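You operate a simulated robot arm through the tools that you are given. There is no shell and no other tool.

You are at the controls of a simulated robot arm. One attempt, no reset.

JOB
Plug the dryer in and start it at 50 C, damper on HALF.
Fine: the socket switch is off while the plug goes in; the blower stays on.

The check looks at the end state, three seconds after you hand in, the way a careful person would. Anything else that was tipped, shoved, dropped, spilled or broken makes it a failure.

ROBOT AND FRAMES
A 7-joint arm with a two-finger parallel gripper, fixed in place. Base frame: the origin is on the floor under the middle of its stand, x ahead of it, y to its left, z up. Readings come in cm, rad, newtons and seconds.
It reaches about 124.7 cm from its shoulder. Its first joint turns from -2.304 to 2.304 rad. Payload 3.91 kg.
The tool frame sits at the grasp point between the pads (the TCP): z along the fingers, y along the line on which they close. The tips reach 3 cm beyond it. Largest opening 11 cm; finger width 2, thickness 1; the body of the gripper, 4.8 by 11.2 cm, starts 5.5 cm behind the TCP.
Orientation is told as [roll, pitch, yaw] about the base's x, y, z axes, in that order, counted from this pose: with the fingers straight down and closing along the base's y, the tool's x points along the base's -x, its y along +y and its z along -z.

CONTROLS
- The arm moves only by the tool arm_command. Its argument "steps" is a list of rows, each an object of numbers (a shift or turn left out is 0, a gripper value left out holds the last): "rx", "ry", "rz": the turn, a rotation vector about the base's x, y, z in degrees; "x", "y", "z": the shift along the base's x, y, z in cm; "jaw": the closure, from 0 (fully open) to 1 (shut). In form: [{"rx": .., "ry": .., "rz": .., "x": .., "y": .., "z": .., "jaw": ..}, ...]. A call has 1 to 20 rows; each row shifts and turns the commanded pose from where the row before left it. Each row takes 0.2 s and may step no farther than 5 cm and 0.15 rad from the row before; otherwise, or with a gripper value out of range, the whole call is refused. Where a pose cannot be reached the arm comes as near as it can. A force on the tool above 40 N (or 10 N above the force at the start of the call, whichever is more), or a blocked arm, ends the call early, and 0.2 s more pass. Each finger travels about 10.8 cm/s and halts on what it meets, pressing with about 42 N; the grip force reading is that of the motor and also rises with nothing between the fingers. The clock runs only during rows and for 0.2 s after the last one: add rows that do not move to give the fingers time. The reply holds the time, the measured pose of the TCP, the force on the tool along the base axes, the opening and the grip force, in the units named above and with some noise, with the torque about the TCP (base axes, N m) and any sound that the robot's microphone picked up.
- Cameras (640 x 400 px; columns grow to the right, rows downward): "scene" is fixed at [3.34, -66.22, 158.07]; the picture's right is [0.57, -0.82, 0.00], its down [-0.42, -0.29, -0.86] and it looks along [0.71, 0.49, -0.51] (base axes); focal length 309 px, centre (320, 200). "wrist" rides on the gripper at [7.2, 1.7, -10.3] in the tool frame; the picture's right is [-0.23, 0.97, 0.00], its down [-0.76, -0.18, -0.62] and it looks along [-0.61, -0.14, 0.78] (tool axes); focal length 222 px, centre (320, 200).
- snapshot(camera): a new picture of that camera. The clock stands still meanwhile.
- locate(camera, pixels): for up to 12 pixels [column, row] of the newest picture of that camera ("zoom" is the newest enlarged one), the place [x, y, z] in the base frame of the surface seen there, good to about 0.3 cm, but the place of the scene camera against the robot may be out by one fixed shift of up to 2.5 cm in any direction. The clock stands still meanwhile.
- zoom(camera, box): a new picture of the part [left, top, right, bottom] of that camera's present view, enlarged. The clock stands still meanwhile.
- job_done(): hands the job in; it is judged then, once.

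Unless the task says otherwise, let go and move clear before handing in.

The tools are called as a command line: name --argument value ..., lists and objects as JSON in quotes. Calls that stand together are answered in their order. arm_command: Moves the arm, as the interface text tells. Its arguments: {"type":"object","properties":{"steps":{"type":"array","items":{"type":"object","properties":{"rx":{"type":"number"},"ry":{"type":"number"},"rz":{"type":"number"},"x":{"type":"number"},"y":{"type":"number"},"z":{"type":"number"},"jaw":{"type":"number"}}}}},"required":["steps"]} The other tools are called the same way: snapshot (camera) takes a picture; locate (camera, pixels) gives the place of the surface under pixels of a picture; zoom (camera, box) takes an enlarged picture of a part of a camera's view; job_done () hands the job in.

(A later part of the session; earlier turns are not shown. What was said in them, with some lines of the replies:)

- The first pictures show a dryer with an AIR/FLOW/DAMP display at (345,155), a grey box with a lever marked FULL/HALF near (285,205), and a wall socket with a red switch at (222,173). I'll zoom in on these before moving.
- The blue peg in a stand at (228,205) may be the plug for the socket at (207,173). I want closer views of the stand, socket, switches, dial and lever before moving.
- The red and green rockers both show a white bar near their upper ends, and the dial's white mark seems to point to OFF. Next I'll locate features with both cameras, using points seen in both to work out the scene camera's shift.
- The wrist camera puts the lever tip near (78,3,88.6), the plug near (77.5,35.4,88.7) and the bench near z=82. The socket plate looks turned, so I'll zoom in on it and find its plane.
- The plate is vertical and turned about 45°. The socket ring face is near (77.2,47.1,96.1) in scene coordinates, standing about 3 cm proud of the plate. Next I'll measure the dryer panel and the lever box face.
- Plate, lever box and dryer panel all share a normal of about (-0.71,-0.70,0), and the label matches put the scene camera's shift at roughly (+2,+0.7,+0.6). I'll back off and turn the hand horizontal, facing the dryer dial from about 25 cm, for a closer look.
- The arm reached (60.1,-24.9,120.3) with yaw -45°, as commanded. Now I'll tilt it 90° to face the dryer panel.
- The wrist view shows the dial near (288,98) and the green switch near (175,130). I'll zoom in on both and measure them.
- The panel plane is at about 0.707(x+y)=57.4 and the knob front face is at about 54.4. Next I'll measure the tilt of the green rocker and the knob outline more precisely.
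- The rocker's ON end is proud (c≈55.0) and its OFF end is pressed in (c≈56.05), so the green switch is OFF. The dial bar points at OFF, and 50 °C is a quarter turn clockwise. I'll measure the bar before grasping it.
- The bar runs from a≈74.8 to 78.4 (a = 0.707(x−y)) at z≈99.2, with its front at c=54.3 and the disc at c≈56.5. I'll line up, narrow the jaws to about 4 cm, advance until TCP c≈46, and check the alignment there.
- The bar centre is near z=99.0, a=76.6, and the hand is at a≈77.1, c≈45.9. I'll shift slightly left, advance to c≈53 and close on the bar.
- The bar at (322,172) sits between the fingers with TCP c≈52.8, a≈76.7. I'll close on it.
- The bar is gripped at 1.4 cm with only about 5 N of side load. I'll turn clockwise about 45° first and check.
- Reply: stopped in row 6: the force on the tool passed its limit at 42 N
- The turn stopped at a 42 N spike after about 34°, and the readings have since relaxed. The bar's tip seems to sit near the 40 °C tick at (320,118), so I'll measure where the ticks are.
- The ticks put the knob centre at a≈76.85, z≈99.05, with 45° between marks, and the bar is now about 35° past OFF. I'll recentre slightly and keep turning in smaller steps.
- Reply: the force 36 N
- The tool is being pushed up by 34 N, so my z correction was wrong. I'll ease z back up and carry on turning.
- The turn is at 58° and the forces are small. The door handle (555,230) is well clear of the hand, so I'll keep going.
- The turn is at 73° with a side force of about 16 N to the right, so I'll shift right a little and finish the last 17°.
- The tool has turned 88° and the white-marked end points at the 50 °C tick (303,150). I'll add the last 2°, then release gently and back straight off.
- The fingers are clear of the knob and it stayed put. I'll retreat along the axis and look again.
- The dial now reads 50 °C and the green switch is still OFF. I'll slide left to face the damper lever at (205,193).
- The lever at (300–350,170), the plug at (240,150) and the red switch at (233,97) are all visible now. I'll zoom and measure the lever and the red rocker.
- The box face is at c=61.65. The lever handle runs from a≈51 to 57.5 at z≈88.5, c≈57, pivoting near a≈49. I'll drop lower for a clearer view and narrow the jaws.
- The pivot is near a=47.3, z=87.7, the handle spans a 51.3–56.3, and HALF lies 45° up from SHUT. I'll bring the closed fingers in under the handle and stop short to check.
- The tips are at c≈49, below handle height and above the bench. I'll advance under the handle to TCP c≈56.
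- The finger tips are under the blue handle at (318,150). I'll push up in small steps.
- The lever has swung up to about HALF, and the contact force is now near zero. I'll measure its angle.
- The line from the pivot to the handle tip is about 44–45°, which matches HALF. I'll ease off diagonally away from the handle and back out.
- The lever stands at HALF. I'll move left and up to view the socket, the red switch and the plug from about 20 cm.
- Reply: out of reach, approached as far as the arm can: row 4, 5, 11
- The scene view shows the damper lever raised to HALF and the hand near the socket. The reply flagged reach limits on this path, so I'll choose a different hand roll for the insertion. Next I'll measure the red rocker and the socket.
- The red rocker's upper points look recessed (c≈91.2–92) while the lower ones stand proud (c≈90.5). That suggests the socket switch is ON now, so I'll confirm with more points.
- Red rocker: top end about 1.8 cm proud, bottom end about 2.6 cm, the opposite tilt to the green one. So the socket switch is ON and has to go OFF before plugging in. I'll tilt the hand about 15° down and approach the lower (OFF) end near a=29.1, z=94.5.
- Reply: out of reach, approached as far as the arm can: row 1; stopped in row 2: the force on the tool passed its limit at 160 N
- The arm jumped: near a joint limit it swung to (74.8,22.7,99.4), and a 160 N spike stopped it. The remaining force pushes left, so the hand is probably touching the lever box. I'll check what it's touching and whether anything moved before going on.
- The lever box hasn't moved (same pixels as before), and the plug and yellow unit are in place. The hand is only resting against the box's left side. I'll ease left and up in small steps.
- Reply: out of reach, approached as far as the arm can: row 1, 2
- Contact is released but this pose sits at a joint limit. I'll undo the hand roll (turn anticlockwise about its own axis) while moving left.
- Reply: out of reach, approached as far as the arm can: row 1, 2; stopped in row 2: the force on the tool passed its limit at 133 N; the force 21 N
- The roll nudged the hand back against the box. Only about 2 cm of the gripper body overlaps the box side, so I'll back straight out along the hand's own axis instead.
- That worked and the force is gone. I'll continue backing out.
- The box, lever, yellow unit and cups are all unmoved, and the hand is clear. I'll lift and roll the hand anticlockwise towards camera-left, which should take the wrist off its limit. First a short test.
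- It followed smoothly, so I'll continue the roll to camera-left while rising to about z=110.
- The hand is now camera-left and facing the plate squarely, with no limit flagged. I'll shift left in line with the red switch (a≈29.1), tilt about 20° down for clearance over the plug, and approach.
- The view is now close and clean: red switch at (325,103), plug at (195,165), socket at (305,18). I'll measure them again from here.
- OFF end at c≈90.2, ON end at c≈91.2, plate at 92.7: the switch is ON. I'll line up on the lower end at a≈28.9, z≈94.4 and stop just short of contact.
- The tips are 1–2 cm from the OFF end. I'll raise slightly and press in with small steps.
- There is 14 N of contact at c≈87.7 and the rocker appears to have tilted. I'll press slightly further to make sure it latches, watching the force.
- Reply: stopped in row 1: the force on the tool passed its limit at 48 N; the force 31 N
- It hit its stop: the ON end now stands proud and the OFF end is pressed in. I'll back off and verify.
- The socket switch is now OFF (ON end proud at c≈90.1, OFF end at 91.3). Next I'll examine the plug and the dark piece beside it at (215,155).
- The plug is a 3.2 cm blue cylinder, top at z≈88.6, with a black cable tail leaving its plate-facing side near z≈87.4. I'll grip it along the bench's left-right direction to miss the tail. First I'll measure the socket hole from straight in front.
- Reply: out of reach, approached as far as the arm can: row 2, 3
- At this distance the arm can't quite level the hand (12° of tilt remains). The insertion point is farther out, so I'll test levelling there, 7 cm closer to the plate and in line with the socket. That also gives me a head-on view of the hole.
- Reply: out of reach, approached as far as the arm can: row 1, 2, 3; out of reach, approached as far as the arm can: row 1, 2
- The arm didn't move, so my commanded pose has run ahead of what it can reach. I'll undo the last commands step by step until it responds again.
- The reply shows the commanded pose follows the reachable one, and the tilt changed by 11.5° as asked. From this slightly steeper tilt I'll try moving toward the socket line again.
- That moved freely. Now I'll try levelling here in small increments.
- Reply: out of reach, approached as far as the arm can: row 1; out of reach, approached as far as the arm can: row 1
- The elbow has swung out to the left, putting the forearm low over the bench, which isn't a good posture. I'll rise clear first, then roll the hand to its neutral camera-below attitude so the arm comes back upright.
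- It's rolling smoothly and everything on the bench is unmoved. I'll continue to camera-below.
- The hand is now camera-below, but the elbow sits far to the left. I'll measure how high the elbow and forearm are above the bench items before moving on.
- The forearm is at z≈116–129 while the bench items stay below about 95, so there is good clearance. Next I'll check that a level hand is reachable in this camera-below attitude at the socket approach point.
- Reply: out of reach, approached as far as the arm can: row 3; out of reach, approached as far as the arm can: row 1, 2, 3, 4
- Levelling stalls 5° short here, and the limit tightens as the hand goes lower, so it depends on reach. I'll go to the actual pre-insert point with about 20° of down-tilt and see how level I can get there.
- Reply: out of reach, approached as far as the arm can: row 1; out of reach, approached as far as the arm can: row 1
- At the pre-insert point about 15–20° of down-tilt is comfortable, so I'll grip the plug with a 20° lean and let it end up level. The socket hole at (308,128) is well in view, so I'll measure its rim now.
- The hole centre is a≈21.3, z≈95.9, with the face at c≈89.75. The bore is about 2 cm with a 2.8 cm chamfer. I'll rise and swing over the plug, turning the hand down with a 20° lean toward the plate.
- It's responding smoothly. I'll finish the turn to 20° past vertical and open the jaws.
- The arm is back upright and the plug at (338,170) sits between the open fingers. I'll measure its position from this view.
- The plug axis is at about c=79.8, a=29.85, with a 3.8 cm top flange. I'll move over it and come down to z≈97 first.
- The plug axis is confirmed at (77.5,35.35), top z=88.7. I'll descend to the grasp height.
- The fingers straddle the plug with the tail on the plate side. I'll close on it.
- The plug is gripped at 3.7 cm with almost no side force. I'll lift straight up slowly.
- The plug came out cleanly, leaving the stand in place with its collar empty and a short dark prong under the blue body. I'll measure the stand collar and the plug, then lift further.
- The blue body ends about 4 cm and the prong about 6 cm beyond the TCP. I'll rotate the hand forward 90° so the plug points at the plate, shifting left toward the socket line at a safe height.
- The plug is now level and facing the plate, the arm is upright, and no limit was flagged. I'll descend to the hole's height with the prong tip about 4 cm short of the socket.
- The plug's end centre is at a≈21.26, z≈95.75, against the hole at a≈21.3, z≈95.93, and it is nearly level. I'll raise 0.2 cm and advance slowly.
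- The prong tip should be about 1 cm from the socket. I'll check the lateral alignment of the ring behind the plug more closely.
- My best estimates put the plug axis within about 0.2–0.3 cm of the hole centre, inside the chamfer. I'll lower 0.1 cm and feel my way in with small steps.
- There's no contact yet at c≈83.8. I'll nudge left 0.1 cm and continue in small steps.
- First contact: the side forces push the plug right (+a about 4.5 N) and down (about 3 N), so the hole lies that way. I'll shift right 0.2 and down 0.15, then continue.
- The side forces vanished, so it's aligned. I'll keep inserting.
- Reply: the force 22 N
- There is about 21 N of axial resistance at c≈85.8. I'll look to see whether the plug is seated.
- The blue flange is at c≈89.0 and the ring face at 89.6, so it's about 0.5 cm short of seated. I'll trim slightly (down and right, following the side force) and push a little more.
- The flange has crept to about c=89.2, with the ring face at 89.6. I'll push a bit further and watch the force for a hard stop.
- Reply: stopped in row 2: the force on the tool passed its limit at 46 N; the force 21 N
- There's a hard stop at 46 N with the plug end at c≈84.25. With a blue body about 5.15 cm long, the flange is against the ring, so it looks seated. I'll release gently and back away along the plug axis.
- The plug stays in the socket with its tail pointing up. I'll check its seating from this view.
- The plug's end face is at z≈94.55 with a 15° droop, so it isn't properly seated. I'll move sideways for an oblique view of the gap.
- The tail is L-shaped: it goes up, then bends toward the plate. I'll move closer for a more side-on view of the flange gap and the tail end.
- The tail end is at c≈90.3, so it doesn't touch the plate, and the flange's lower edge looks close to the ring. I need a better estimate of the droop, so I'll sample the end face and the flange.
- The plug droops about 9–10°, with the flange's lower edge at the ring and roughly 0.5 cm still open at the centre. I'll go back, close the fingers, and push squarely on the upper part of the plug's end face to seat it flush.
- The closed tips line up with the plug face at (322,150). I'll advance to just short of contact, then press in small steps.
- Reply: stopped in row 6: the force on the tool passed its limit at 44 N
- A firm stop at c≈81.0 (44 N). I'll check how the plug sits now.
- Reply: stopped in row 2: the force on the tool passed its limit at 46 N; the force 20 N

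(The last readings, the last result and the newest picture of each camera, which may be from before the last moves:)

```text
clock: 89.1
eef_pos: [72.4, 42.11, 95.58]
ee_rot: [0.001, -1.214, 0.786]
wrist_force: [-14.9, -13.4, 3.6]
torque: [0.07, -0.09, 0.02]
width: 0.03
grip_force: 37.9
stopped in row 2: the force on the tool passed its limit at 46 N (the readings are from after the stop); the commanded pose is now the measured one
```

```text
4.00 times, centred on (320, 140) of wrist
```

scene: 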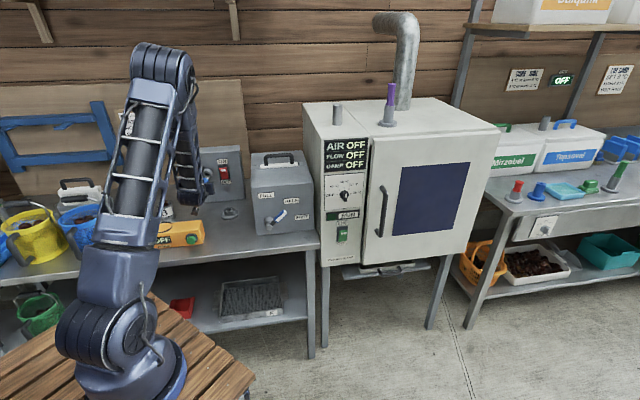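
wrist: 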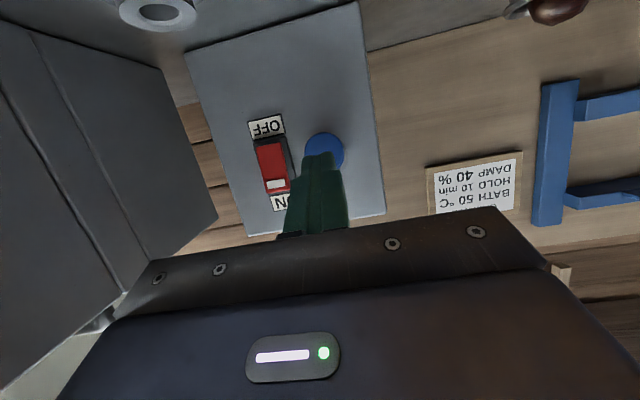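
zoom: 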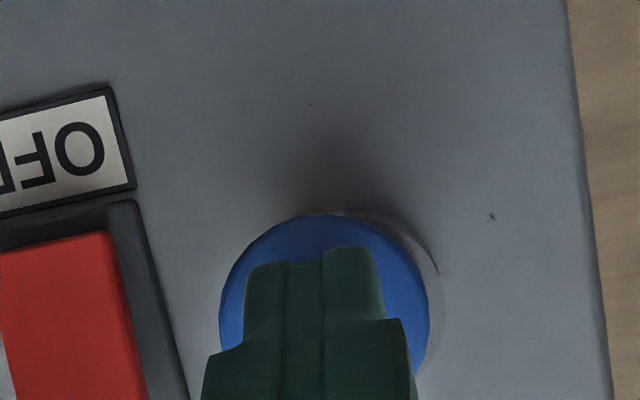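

locate --camera "wrist" --pixels '[[135, 10], [160, 22], [182, 10], [160, 12], [125, 15], [190, 20], [150, 3], [172, 3]]'

locate --camera "zoom" --pixels '[[240, 300], [300, 235], [400, 280], [415, 330], [433, 280], [425, 250], [395, 225], [480, 300]]'

```text
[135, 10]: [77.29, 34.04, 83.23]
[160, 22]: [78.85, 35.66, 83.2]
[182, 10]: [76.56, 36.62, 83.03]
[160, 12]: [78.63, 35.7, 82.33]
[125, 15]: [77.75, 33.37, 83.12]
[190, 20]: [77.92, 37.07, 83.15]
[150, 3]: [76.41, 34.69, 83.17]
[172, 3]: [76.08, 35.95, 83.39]
```

```text
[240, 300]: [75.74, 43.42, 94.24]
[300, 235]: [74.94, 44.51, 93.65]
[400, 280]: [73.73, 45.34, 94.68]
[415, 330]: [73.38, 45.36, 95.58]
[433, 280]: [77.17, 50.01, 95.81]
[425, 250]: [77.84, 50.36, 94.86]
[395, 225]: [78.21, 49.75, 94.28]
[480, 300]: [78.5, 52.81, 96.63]
```

The stand collar top is at z=83.17, so the blue body is 5.5 cm long. With its face at c≈84.25 the flange is at 89.75, flush with the ring, so the plug is fully in. I'll back off and look at how it rests.

arm_command --steps '[{"x": -0.7, "y": -0.7}, {"x": -2, "y": -2}, {"x": -2, "y": -2, "z": 1}, {"x": -1, "y": -1, "z": 2}, {}]'

snapshot --camera "wrist"

zoom --camera "wrist" --box '[270, 60, 370, 170]'

locate --camera "zoom" --pixels '[[315, 120], [315, 150], [315, 180], [315, 210], [270, 160], [360, 160], [320, 240], [330, 300], [345, 350]]'

```text
clock: 90.3
eef_pos: [66.75, 36.65, 98.6]
ee_rot: [0.001, -1.214, 0.786]
wrist_force: [-0.3, 0.1, -0.5]
torque: [-0.01, 0.01, 0.02]
width: 0.01
grip_force: 37.3
```

```text
taken
```

wrist: 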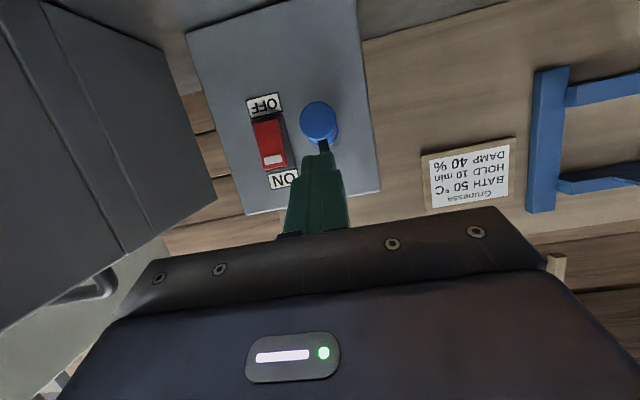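

```text
3.64 times, centred on (320, 115) of wrist
```

zoom: 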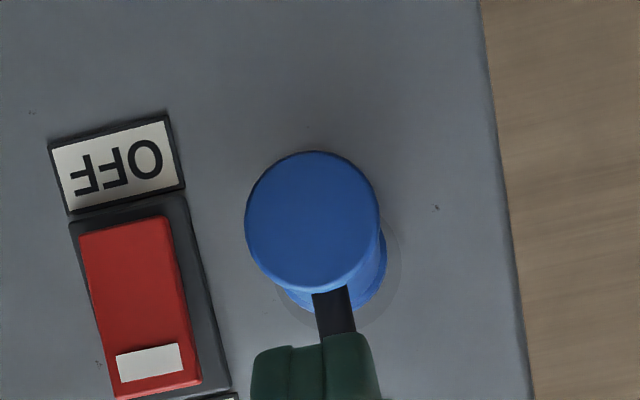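

```text
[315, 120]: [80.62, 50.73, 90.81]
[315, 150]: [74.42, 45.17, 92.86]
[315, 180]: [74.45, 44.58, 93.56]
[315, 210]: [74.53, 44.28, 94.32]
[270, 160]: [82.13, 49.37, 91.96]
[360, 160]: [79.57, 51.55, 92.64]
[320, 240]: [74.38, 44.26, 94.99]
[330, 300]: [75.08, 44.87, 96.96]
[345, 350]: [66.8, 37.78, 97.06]
```

The plug rests in the hole with some natural droop and its flange against the ring, with the switch still OFF. Next I'll line up on the upper (ON) end of the red rocker at a≈29.3, z≈98.5.

arm_command --steps '[{"x": 2.83, "y": -2.83}, {"x": 2.83, "y": -2.83}, {"x": 2.1, "y": 2.1}, {"x": 2.1, "y": 2.1}, {"x": 2.1, "y": 2.1}, {"x": 2.1, "y": 2.1}, {}]'

snapshot --camera "wrist"

```text
clock: 91.9
eef_pos: [80.91, 39.29, 98.71]
ee_rot: [0.001, -1.214, 0.788]
wrist_force: [0.3, -0.6, -0.1]
torque: [-0.02, -0.02, 0.01]
width: 0.0
grip_force: 38.4
```

```text
taken
```

wrist: 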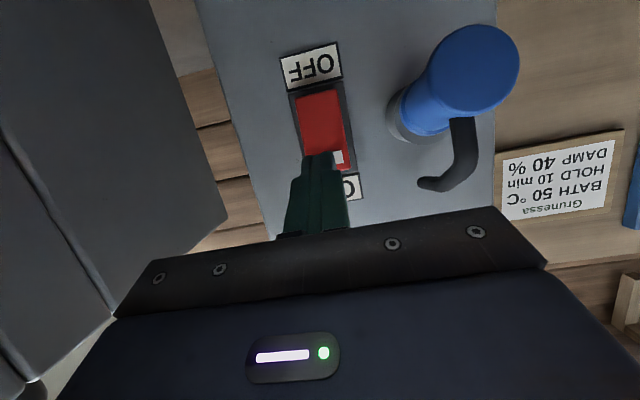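

The tips are about 2 cm from the ON end. I'll shift slightly left and press in small steps.

arm_command --steps '[{"x": 0.25, "y": 0.6, "z": -0.1}, {"x": 0.4, "y": 0.4}, {"x": 0.3, "y": 0.3}, {"x": 0.3, "y": 0.3}, {"x": 0.25, "y": 0.25}, {}]'

zoom --camera "wrist" --box '[260, 40, 400, 190]'

zoom --camera "scene" --box '[310, 130, 380, 250]'

```text
clock: 93.3
eef_pos: [82.33, 41.02, 98.37]
ee_rot: [0.0, -1.214, 0.789]
wrist_force: [0.5, 0.1, 0.2]
torque: [0.0, 0.01, -0.03]
width: 0.0
grip_force: 37.8
```

```text
2.67 times, centred on (330, 115) of wrist
```

zoom: 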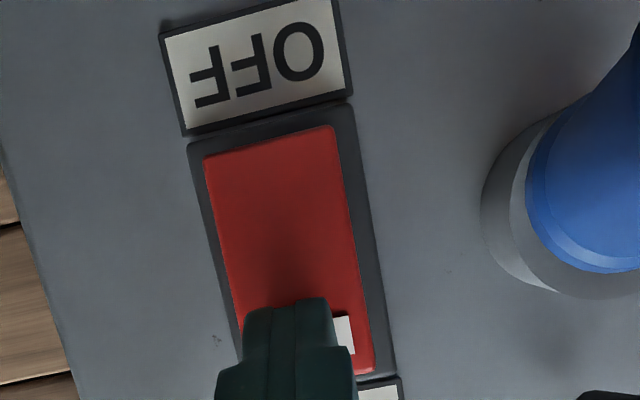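

```text
3.33 times, centred on (345, 190) of scene
```

zoom: 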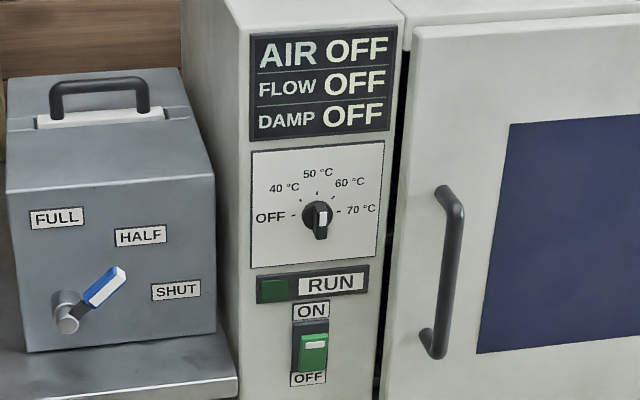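

No contact yet at c≈87.2. I'll continue with a slight shift left.

arm_command --steps '[{"x": 0.05, "y": 0.3}, {"x": 0.2, "y": 0.2}, {"x": 0.2, "y": 0.2}, {"x": 0.2, "y": 0.2}, {}]'

zoom --camera "scene" --box '[310, 130, 380, 250]'

zoom --camera "wrist" --box '[260, 40, 400, 190]'

```text
clock: 94.3
eef_pos: [82.79, 41.72, 98.42]
ee_rot: [-0.003, -1.213, 0.788]
wrist_force: [-21.8, -17.9, 11.8]
torque: [0.37, -0.07, 0.0]
width: 0.0
grip_force: 37.7
stopped in row 4: the force on the tool passed its limit at 48 N (the readings are from after the stop); the commanded pose is now the measured one
```

```text
3.33 times, centred on (345, 190) of scene
```

zoom: 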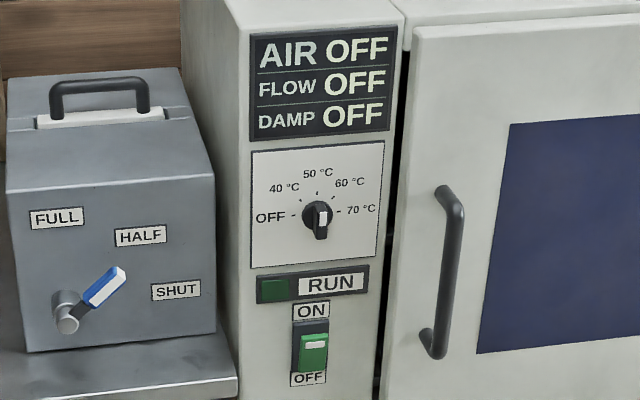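

```text
2.67 times, centred on (330, 115) of wrist
```

zoom: 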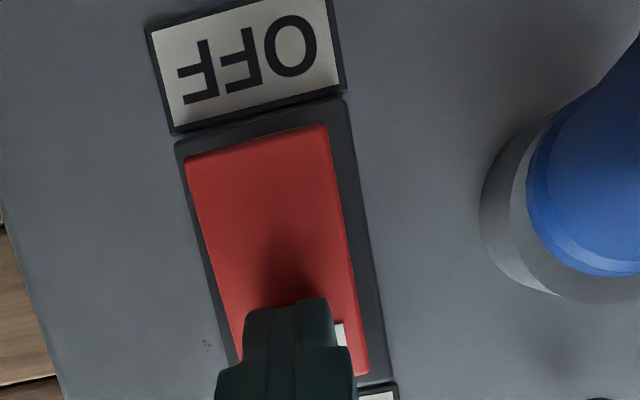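

The red switch reached its ON stop. The panel still shows OFF, but the green run switch hasn't been set yet. I'll back off, verify the red switch, then head to the dryer.

arm_command --steps '[{"x": -1.5, "y": -1.5}, {"x": -2.5, "y": -2.5, "z": 0.5}, {"x": -2.5, "y": -2.5, "z": 1}, {"x": -2, "y": -2, "z": 2}, {}]'

snapshot --camera "wrist"

zoom --camera "wrist" --box '[240, 40, 380, 190]'

locate --camera "zoom" --pixels '[[200, 150], [260, 150], [235, 190], [240, 230], [250, 270], [270, 290], [330, 250], [390, 110], [395, 150], [400, 80]]'

```text
clock: 95.5
eef_pos: [74.1, 33.09, 101.98]
ee_rot: [0.0, -1.209, 0.788]
wrist_force: [-0.2, 0.0, 0.5]
torque: [-0.03, 0.0, -0.03]
width: 0.0
grip_force: 38.1
```

```text
taken
```

wrist: 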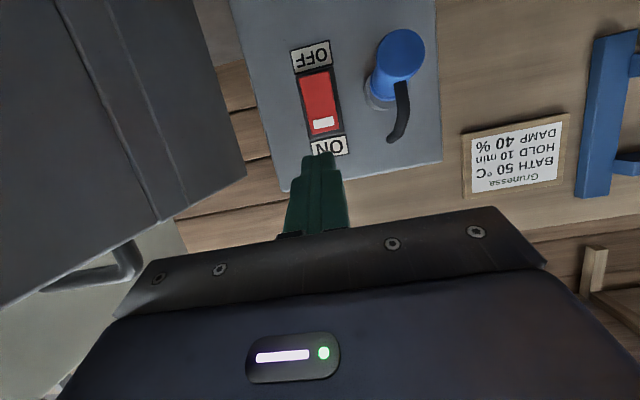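

```text
2.67 times, centred on (310, 115) of wrist
```

zoom: 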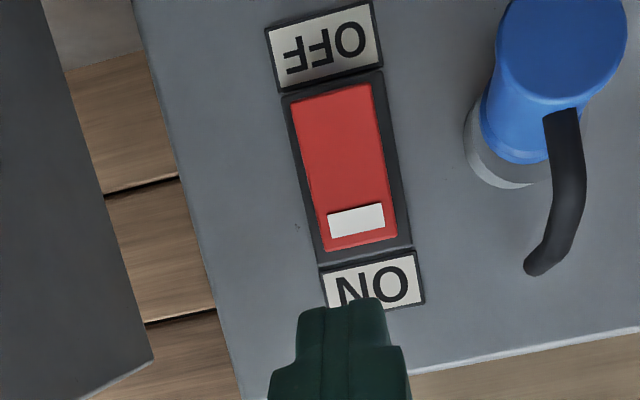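

```text
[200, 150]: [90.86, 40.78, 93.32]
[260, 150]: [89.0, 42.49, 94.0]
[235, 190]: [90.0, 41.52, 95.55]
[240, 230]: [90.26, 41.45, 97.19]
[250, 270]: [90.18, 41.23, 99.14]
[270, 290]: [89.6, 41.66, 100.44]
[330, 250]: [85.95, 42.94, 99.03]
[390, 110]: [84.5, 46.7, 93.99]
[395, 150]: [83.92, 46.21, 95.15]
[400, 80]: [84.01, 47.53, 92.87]
```

locate --camera "zoom" --pixels '[[320, 110], [350, 105], [335, 140], [345, 170], [345, 195], [355, 220], [345, 240], [380, 235], [560, 50], [560, 20], [560, 80], [500, 130]]'

```text
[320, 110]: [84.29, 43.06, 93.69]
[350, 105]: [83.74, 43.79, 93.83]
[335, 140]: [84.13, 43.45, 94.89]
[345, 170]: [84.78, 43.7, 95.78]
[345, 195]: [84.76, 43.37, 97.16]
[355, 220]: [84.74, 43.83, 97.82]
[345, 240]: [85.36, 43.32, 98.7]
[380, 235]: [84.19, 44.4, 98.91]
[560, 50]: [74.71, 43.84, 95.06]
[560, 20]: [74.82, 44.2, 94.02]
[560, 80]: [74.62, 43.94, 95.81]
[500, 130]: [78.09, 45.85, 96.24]
```

The red rocker is confirmed ON (OFF end proud at c≈90.1, ON end in at c≈91). I'll retreat up and around in front of the lever box toward the dryer, tilting the hand further down so the arm stays comfortable.

arm_command --steps '[{"x": -2.4, "y": -2.65, "z": 2.6, "rx": -3.5, "ry": 3.5}, {"x": -2.4, "y": -2.65, "z": 2.6, "rx": -3.5, "ry": 3.5}, {"x": -2.4, "y": -2.65, "z": 2.6, "rx": -3.5, "ry": 3.5}, {"x": -2.4, "y": -2.65, "z": 2.6, "rx": -3.5, "ry": 3.5}, {"x": -2.4, "y": -2.65, "z": 2.6, "rx": -3.5, "ry": 3.5}, {}]'

arm_command --steps '[{"x": 0.9, "y": -4.4}, {"x": 0.9, "y": -4.4}, {"x": 0.9, "y": -4.4}, {"x": 0.9, "y": -4.4}, {"x": 0.9, "y": -4.4}, {"x": 0.9, "y": -4.4}, {"x": 0.9, "y": -4.4}, {"x": 0.9, "y": -4.4}, {}]'

snapshot --camera "scene"

snapshot --camera "wrist"

```text
clock: 96.9
eef_pos: [62.29, 20.1, 114.75]
ee_rot: [-0.001, -0.777, 0.787]
wrist_force: [-0.1, 0.2, 0.3]
torque: [0.02, 0.05, 0.03]
width: 0.0
grip_force: 37.3
```

```text
clock: 98.9
eef_pos: [69.45, -15.29, 114.89]
ee_rot: [0.002, -0.778, 0.785]
wrist_force: [-0.6, 0.5, 0.2]
torque: [-0.03, -0.01, -0.01]
width: 0.0
grip_force: 37.7
```

```text
taken
```

scene: 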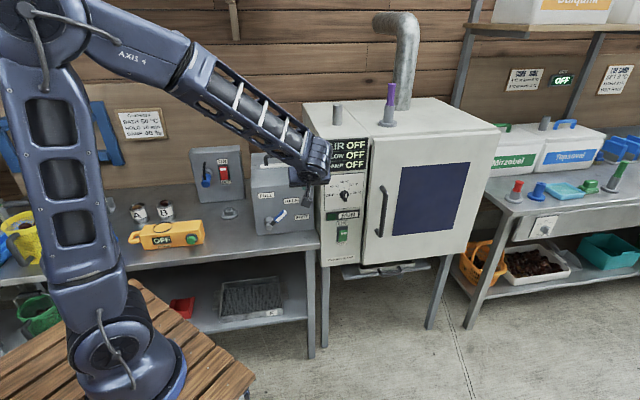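

```text
taken
```

wrist: 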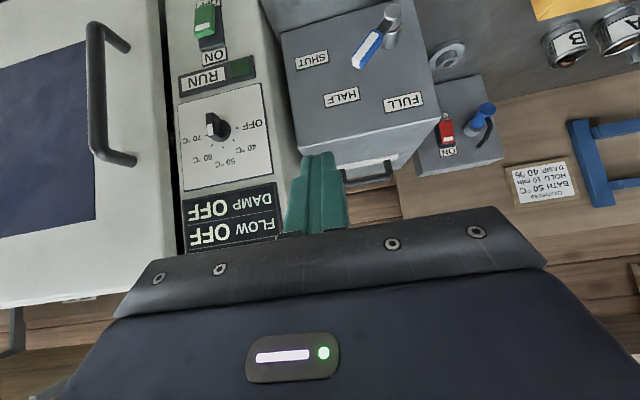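

The arm is upright and the path is clear. Before pressing green, I'll check the plug from the scene camera.

zoom --camera "scene" --box '[185, 140, 250, 210]'

zoom --camera "wrist" --box '[400, 60, 520, 180]'

```text
5.71 times, centred on (218, 175) of scene
```

zoom: 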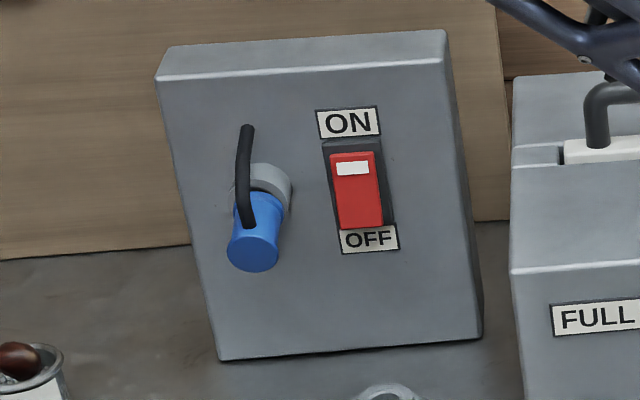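

```text
3.33 times, centred on (460, 120) of wrist
```

zoom: 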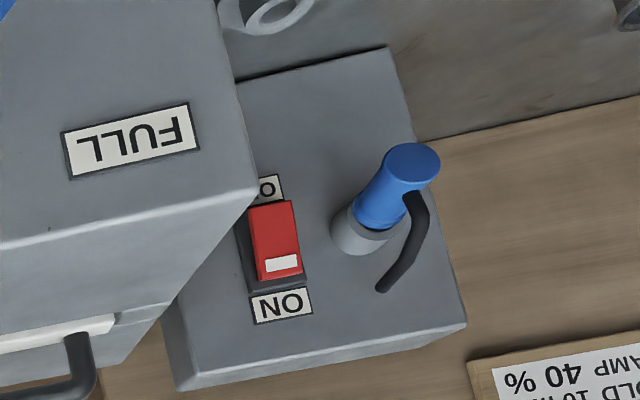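

The plug sits with its flange on the ring and the red switch reads ON. Now I'll move in front of the dryer panel and descend toward the green switch, keeping about 10 cm off the panel.

arm_command --steps '[{"x": 3.6, "y": -2.3}, {"x": 3.6, "y": -2.3}, {"x": 3.6, "y": -2.3}, {"x": 3.6, "y": -2.3, "z": -2}, {"z": -3.8}, {"z": -3.8}, {"z": -3.8}, {"z": -3.8}, {}]'

snapshot --camera "wrist"

snapshot --camera "scene"

```text
clock: 100.9
eef_pos: [84.0, -24.42, 97.55]
ee_rot: [0.001, -0.778, 0.785]
wrist_force: [0.3, -0.5, -0.2]
torque: [-0.02, 0.0, -0.03]
width: 0.02
grip_force: 37.9
```

```text
taken
```

wrist: 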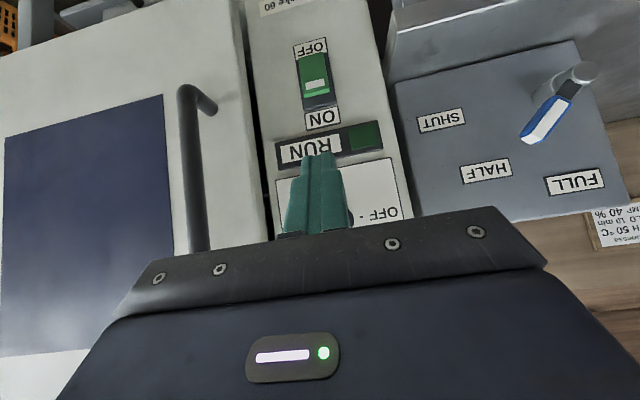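

```text
taken
```

scene: 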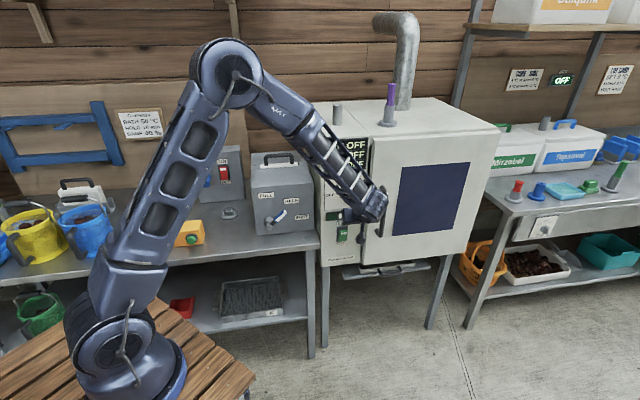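

The green switch is at (315,75), directly below and ahead. I'll measure it from here.

zoom --camera "wrist" --box '[270, 30, 370, 130]'

locate --camera "zoom" --pixels '[[270, 130], [300, 125], [270, 170], [290, 165], [275, 200], [300, 210], [310, 250], [265, 255], [320, 230], [200, 200], [330, 330]]'

```text
4.00 times, centred on (320, 80) of wrist
```

zoom: 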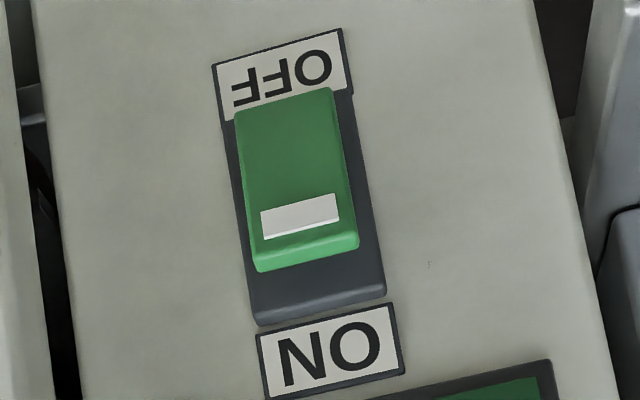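

```text
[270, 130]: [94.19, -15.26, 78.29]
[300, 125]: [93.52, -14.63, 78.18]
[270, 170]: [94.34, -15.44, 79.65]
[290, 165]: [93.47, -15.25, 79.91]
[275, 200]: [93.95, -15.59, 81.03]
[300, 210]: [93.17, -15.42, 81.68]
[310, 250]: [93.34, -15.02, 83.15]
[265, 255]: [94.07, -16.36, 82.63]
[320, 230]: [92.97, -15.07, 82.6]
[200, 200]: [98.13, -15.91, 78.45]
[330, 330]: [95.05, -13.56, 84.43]
```

The ON end is proud at c≈55.0, a≈77.2, z≈82.5. I'll come down to its height, stopping about 3 cm short.

arm_command --steps '[{"z": -3.6}, {"z": -3.6, "x": 0.6, "y": 0.4}, {"z": -3.5, "x": 1.5, "y": 1.3}, {"z": -3.45, "x": 1.5, "y": 1.3}, {"x": 1.6, "y": 1.5}, {}]'

snapshot --camera "wrist"

```text
clock: 102.3
eef_pos: [89.0, -19.77, 83.59]
ee_rot: [0.002, -0.778, 0.786]
wrist_force: [0.6, -0.6, -0.4]
torque: [0.01, -0.01, 0.01]
width: 0.0
grip_force: 37.6
```

```text
taken
```

wrist: 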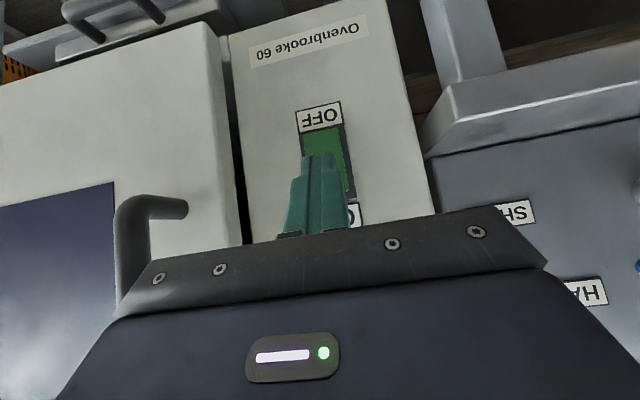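

locate --camera "wrist" --pixels '[[130, 230], [125, 260], [150, 203], [180, 208], [120, 290], [325, 140], [340, 180]]'

```text
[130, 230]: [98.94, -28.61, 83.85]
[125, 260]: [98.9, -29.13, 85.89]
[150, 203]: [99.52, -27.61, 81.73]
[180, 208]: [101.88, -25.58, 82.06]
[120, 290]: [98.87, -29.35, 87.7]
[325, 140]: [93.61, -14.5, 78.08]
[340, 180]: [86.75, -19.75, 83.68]
```

The door handle is about 7 cm clear of the hand. I'll press the ON end in small steps.

arm_command --steps '[{"x": 1.0, "y": 0.7, "z": -0.1}, {"x": 0.8, "y": 0.7, "z": -0.1}, {"x": 0.5, "y": 0.5}, {"x": 0.25, "y": 0.25}, {"x": 0.25, "y": 0.25}, {"x": 0.2, "y": 0.2}, {}]'

zoom --camera "scene" --box '[310, 125, 390, 250]'

zoom --camera "wrist" --box '[250, 80, 390, 220]'

```text
clock: 103.9
eef_pos: [92.19, -17.37, 83.3]
ee_rot: [0.002, -0.778, 0.785]
wrist_force: [-0.6, 0.5, 0.1]
torque: [-0.01, 0.0, 0.0]
width: 0.0
grip_force: 37.4
```

```text
3.20 times, centred on (350, 188) of scene
```

zoom: 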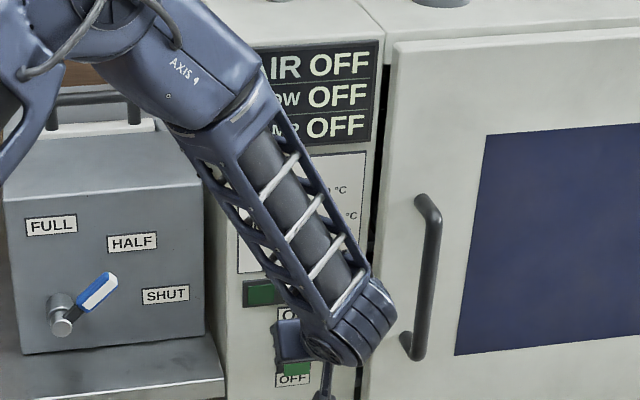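

```text
2.86 times, centred on (320, 150) of wrist
```

zoom: 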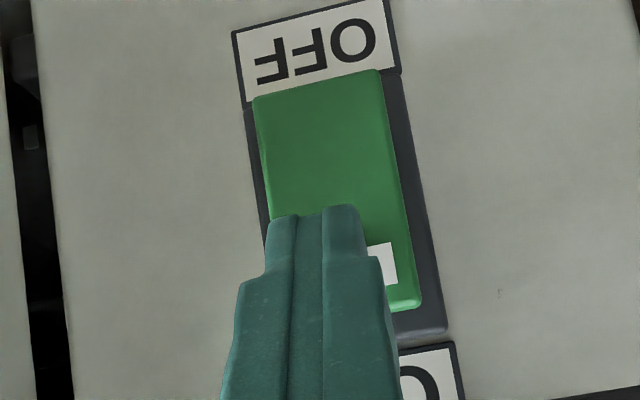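

No contact yet, and the tips look low and slightly right of the rocker's ON end. I'll raise 0.6 cm, shift left a touch, and press on.

arm_command --steps '[{"x": -0.5, "y": -0.5}, {"x": -0.15, "y": 0.15, "z": 0.6}, {"x": 0.4, "y": 0.4}, {"x": 0.2, "y": 0.2}, {"x": 0.2, "y": 0.2}, {"x": 0.2, "y": 0.2}, {}]'

zoom --camera "wrist" --box '[250, 80, 390, 220]'

```text
clock: 105.6
eef_pos: [92.34, -16.94, 83.82]
ee_rot: [0.003, -0.778, 0.783]
wrist_force: [-6.0, -5.9, 3.0]
torque: [0.05, 0.09, -0.01]
width: 0.0
grip_force: 37.4
stopped in row 7: the force on the tool passed its limit at 41 N (the readings are from after the stop); the commanded pose is now the measured one
```

```text
2.86 times, centred on (320, 150) of wrist
```

zoom: 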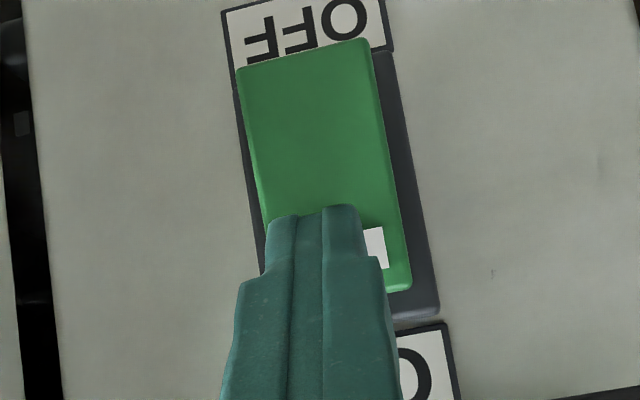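

It hit a stop at 41 N, and the OFF end now stands proud over its label. I'll back off and check the panel.

arm_command --steps '[{"x": -1.5, "y": -1.5}, {"x": -2.5, "y": -2.5, "z": 1}, {"x": -2.5, "y": -2.5, "z": 2}, {"x": -1.5, "y": -1.5, "z": 3}, {}]'

snapshot --camera "wrist"

snapshot --camera "scene"

```text
clock: 106.8
eef_pos: [84.29, -24.77, 89.84]
ee_rot: [0.002, -0.777, 0.784]
wrist_force: [-0.4, -0.1, -0.6]
torque: [-0.03, 0.03, -0.02]
width: 0.0
grip_force: 37.4
```

```text
taken
```

wrist: 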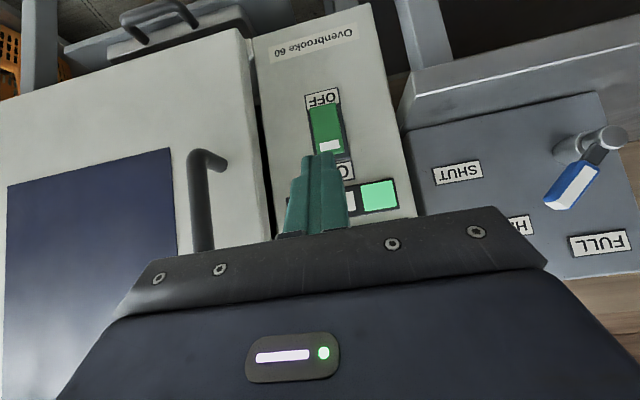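

```text
taken
```

scene: 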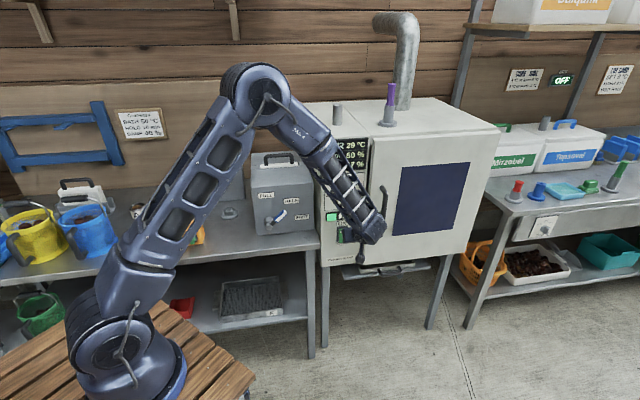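

The RUN lamp is lit and the panel shows values (AIR 29 °C and others), so the dryer has power. I'll move the arm clear and read the whole panel.

arm_command --steps '[{"x": -2.5, "y": -2.5, "z": 3}, {"x": -2.5, "y": -2.5, "z": 3}, {"x": -2.5, "y": -2.5, "z": 3}, {"x": -2.5, "y": -2.5, "z": 3}, {"x": -2.5, "y": -2.0, "z": 3}, {"x": -3, "y": 2, "z": 2}, {"x": -3, "y": 2}, {}]'

snapshot --camera "scene"

zoom --camera "scene" --box '[310, 125, 390, 250]'

```text
clock: 108.6
eef_pos: [65.95, -32.76, 106.67]
ee_rot: [0.001, -0.778, 0.785]
wrist_force: [0.6, 0.9, -1.0]
torque: [0.0, 0.02, 0.02]
width: 0.0
grip_force: 37.2
```

```text
taken
```

scene: 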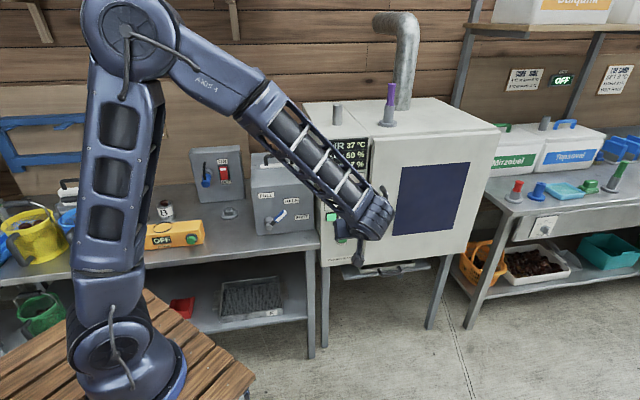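

```text
3.20 times, centred on (350, 188) of scene
```

zoom: 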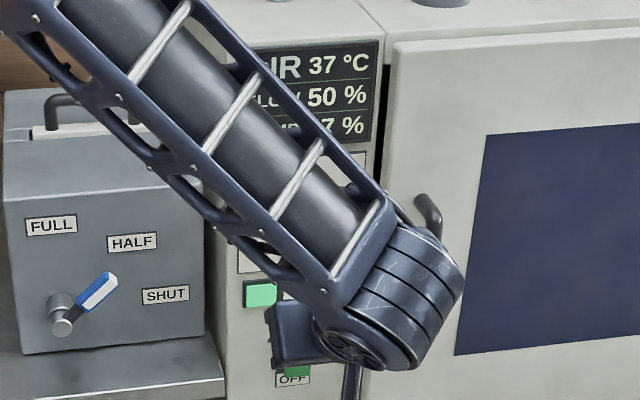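

AIR has climbed to 37 °C and FLOW reads 50 %, so the damper is at half. I'll move further out of the way, wait for the temperature to settle, and read it again.

arm_command --steps '[{"x": -1, "y": 4, "z": 2}, {"x": -1, "y": 4, "z": 2}, {"x": -1, "y": 4, "z": 2}, {"x": -1, "y": 4, "z": 2}, {"x": -1, "y": 4, "z": 2}, {"x": -1, "y": 4}, {"x": -1, "y": 4}, {}, {}, {}, {}, {}, {}, {}, {}, {}, {}]'

snapshot --camera "scene"

zoom --camera "scene" --box '[310, 125, 390, 250]'

```text
clock: 112.2
eef_pos: [58.96, -5.07, 116.77]
ee_rot: [0.001, -0.778, 0.783]
wrist_force: [0.4, 0.4, -0.2]
torque: [0.02, 0.01, -0.01]
width: 0.01
grip_force: 37.1
```

```text
taken
```

scene: 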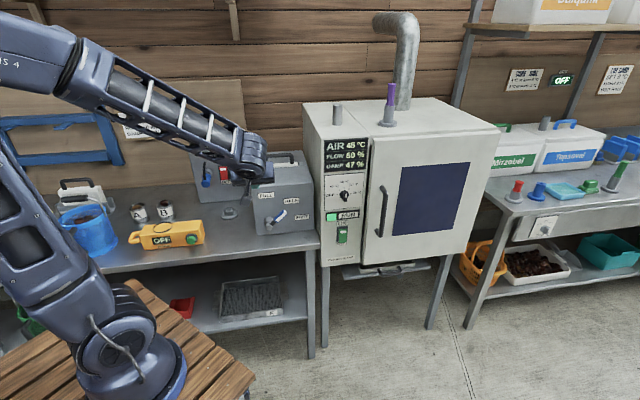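

```text
3.20 times, centred on (350, 188) of scene
```

zoom: 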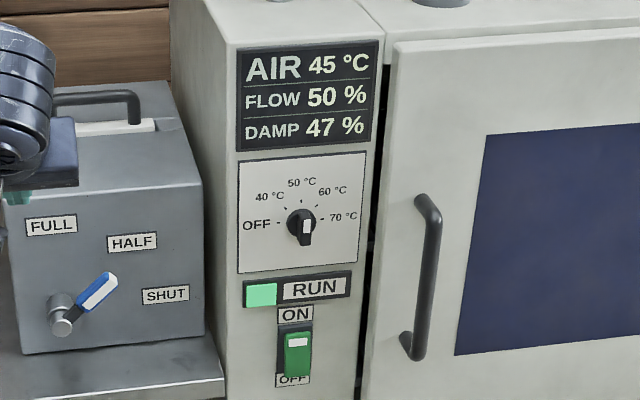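

AIR is at 45 °C and rising, FLOW is 50 %, DAMP 47 %, and RUN is lit. I'll wait a few seconds to confirm it settles at 50 °C.

arm_command --steps '[{}, {}, {}, {}, {}, {}, {}, {}, {}, {}, {}, {}, {}, {}, {}, {}, {}, {}, {}, {}]'

arm_command --steps '[{}, {}, {}, {}, {}, {}, {}, {}, {}, {}, {}, {}, {}, {}, {}, {}, {}, {}, {}, {}]'

zoom --camera "scene" --box '[310, 125, 390, 250]'

zoom --camera "scene" --box '[120, 130, 320, 260]'

```text
clock: 116.4
eef_pos: [58.84, -5.02, 116.83]
ee_rot: [0.002, -0.777, 0.784]
wrist_force: [0.1, 0.3, -0.7]
torque: [0.01, -0.02, 0.0]
width: 0.0
grip_force: 37.8
```

```text
clock: 120.6
eef_pos: [58.91, -5.05, 116.88]
ee_rot: [0.002, -0.778, 0.785]
wrist_force: [-0.2, -0.4, 0.0]
torque: [0.02, -0.01, -0.03]
width: 0.0
grip_force: 37.5
```

```text
3.20 times, centred on (350, 188) of scene
```

zoom: 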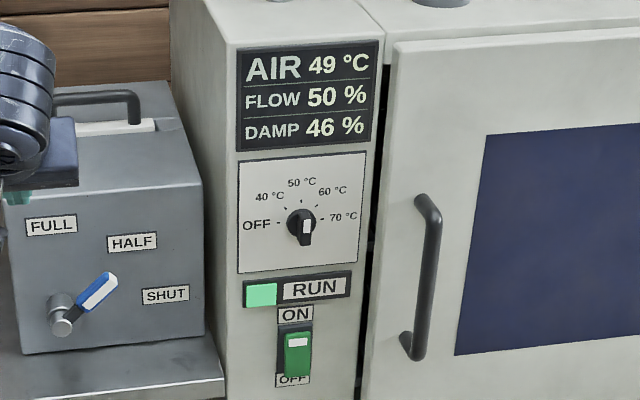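

```text
3.08 times, centred on (220, 195) of scene
```

zoom: 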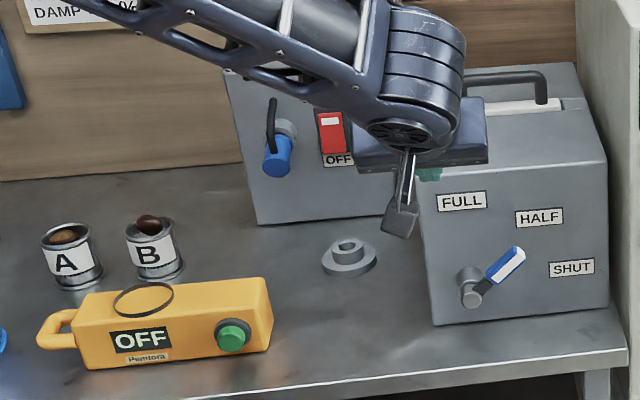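

AIR is at 49 °C and levelling off, with the lever at HALF and the plug, cups, yellow unit and stand undisturbed. One more short wait to confirm 50 °C.

arm_command --steps '[{}, {}, {}, {}, {}, {}, {}, {}, {}, {}, {}, {}, {}, {}, {}, {}, {}, {}, {}, {}]'

zoom --camera "scene" --box '[310, 125, 390, 250]'

snapshot --camera "scene"

```text
clock: 124.8
eef_pos: [58.89, -4.96, 116.9]
ee_rot: [0.002, -0.777, 0.783]
wrist_force: [-0.1, -0.7, 0.6]
torque: [0.04, -0.01, 0.05]
width: 0.0
grip_force: 37.8
```

```text
3.20 times, centred on (350, 188) of scene
```

zoom: 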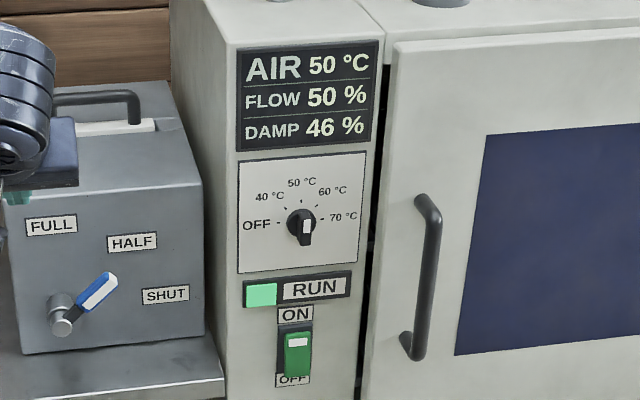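

```text
taken
```

scene: 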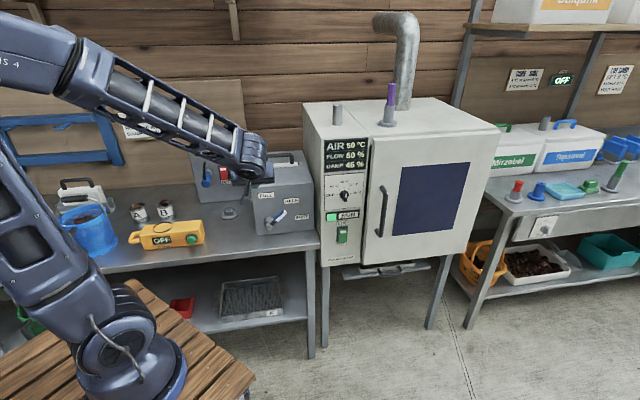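

The panel at (345,155) reads AIR 50 °C, FLOW 50 %, DAMP 46 %, with RUN lit, the dial on 50 °C and the lever on HALF. The plug is in, the socket switch is ON, the arm is clear and the other items look unmoved, so I'm handing in.

job_done

```text
The job is handed in.
```

The dryer is plugged in and running at 50 °C with the damper on HALF, and I've handed the job in. The last panel reading was AIR 50 °C, FLOW 50 %, DAMP 46 %, with the RUN lamp lit.

- **Socket switch:** it was ON at the start, so I turned it OFF before the plug went in and back ON afterwards.
- **Blower:** I read "the blower stays on" as leaving the dryer running. The green switch under RUN was OFF at the start. I turned it ON after powering the socket and left it on.
- **Plug:** it droops about 10° in the socket instead of sitting flush. I pressed it home until it stopped firmly, but it sagged again when released. The dryer has had steady power since.
- **Bump against the lever box:** early on the arm ran into a joint limit and swung the hand against the side of the damper lever box twice, with force spikes of 160 N and 133 N. The box was in the same place in the pictures afterwards, and I saw nothing else tipped or moved.
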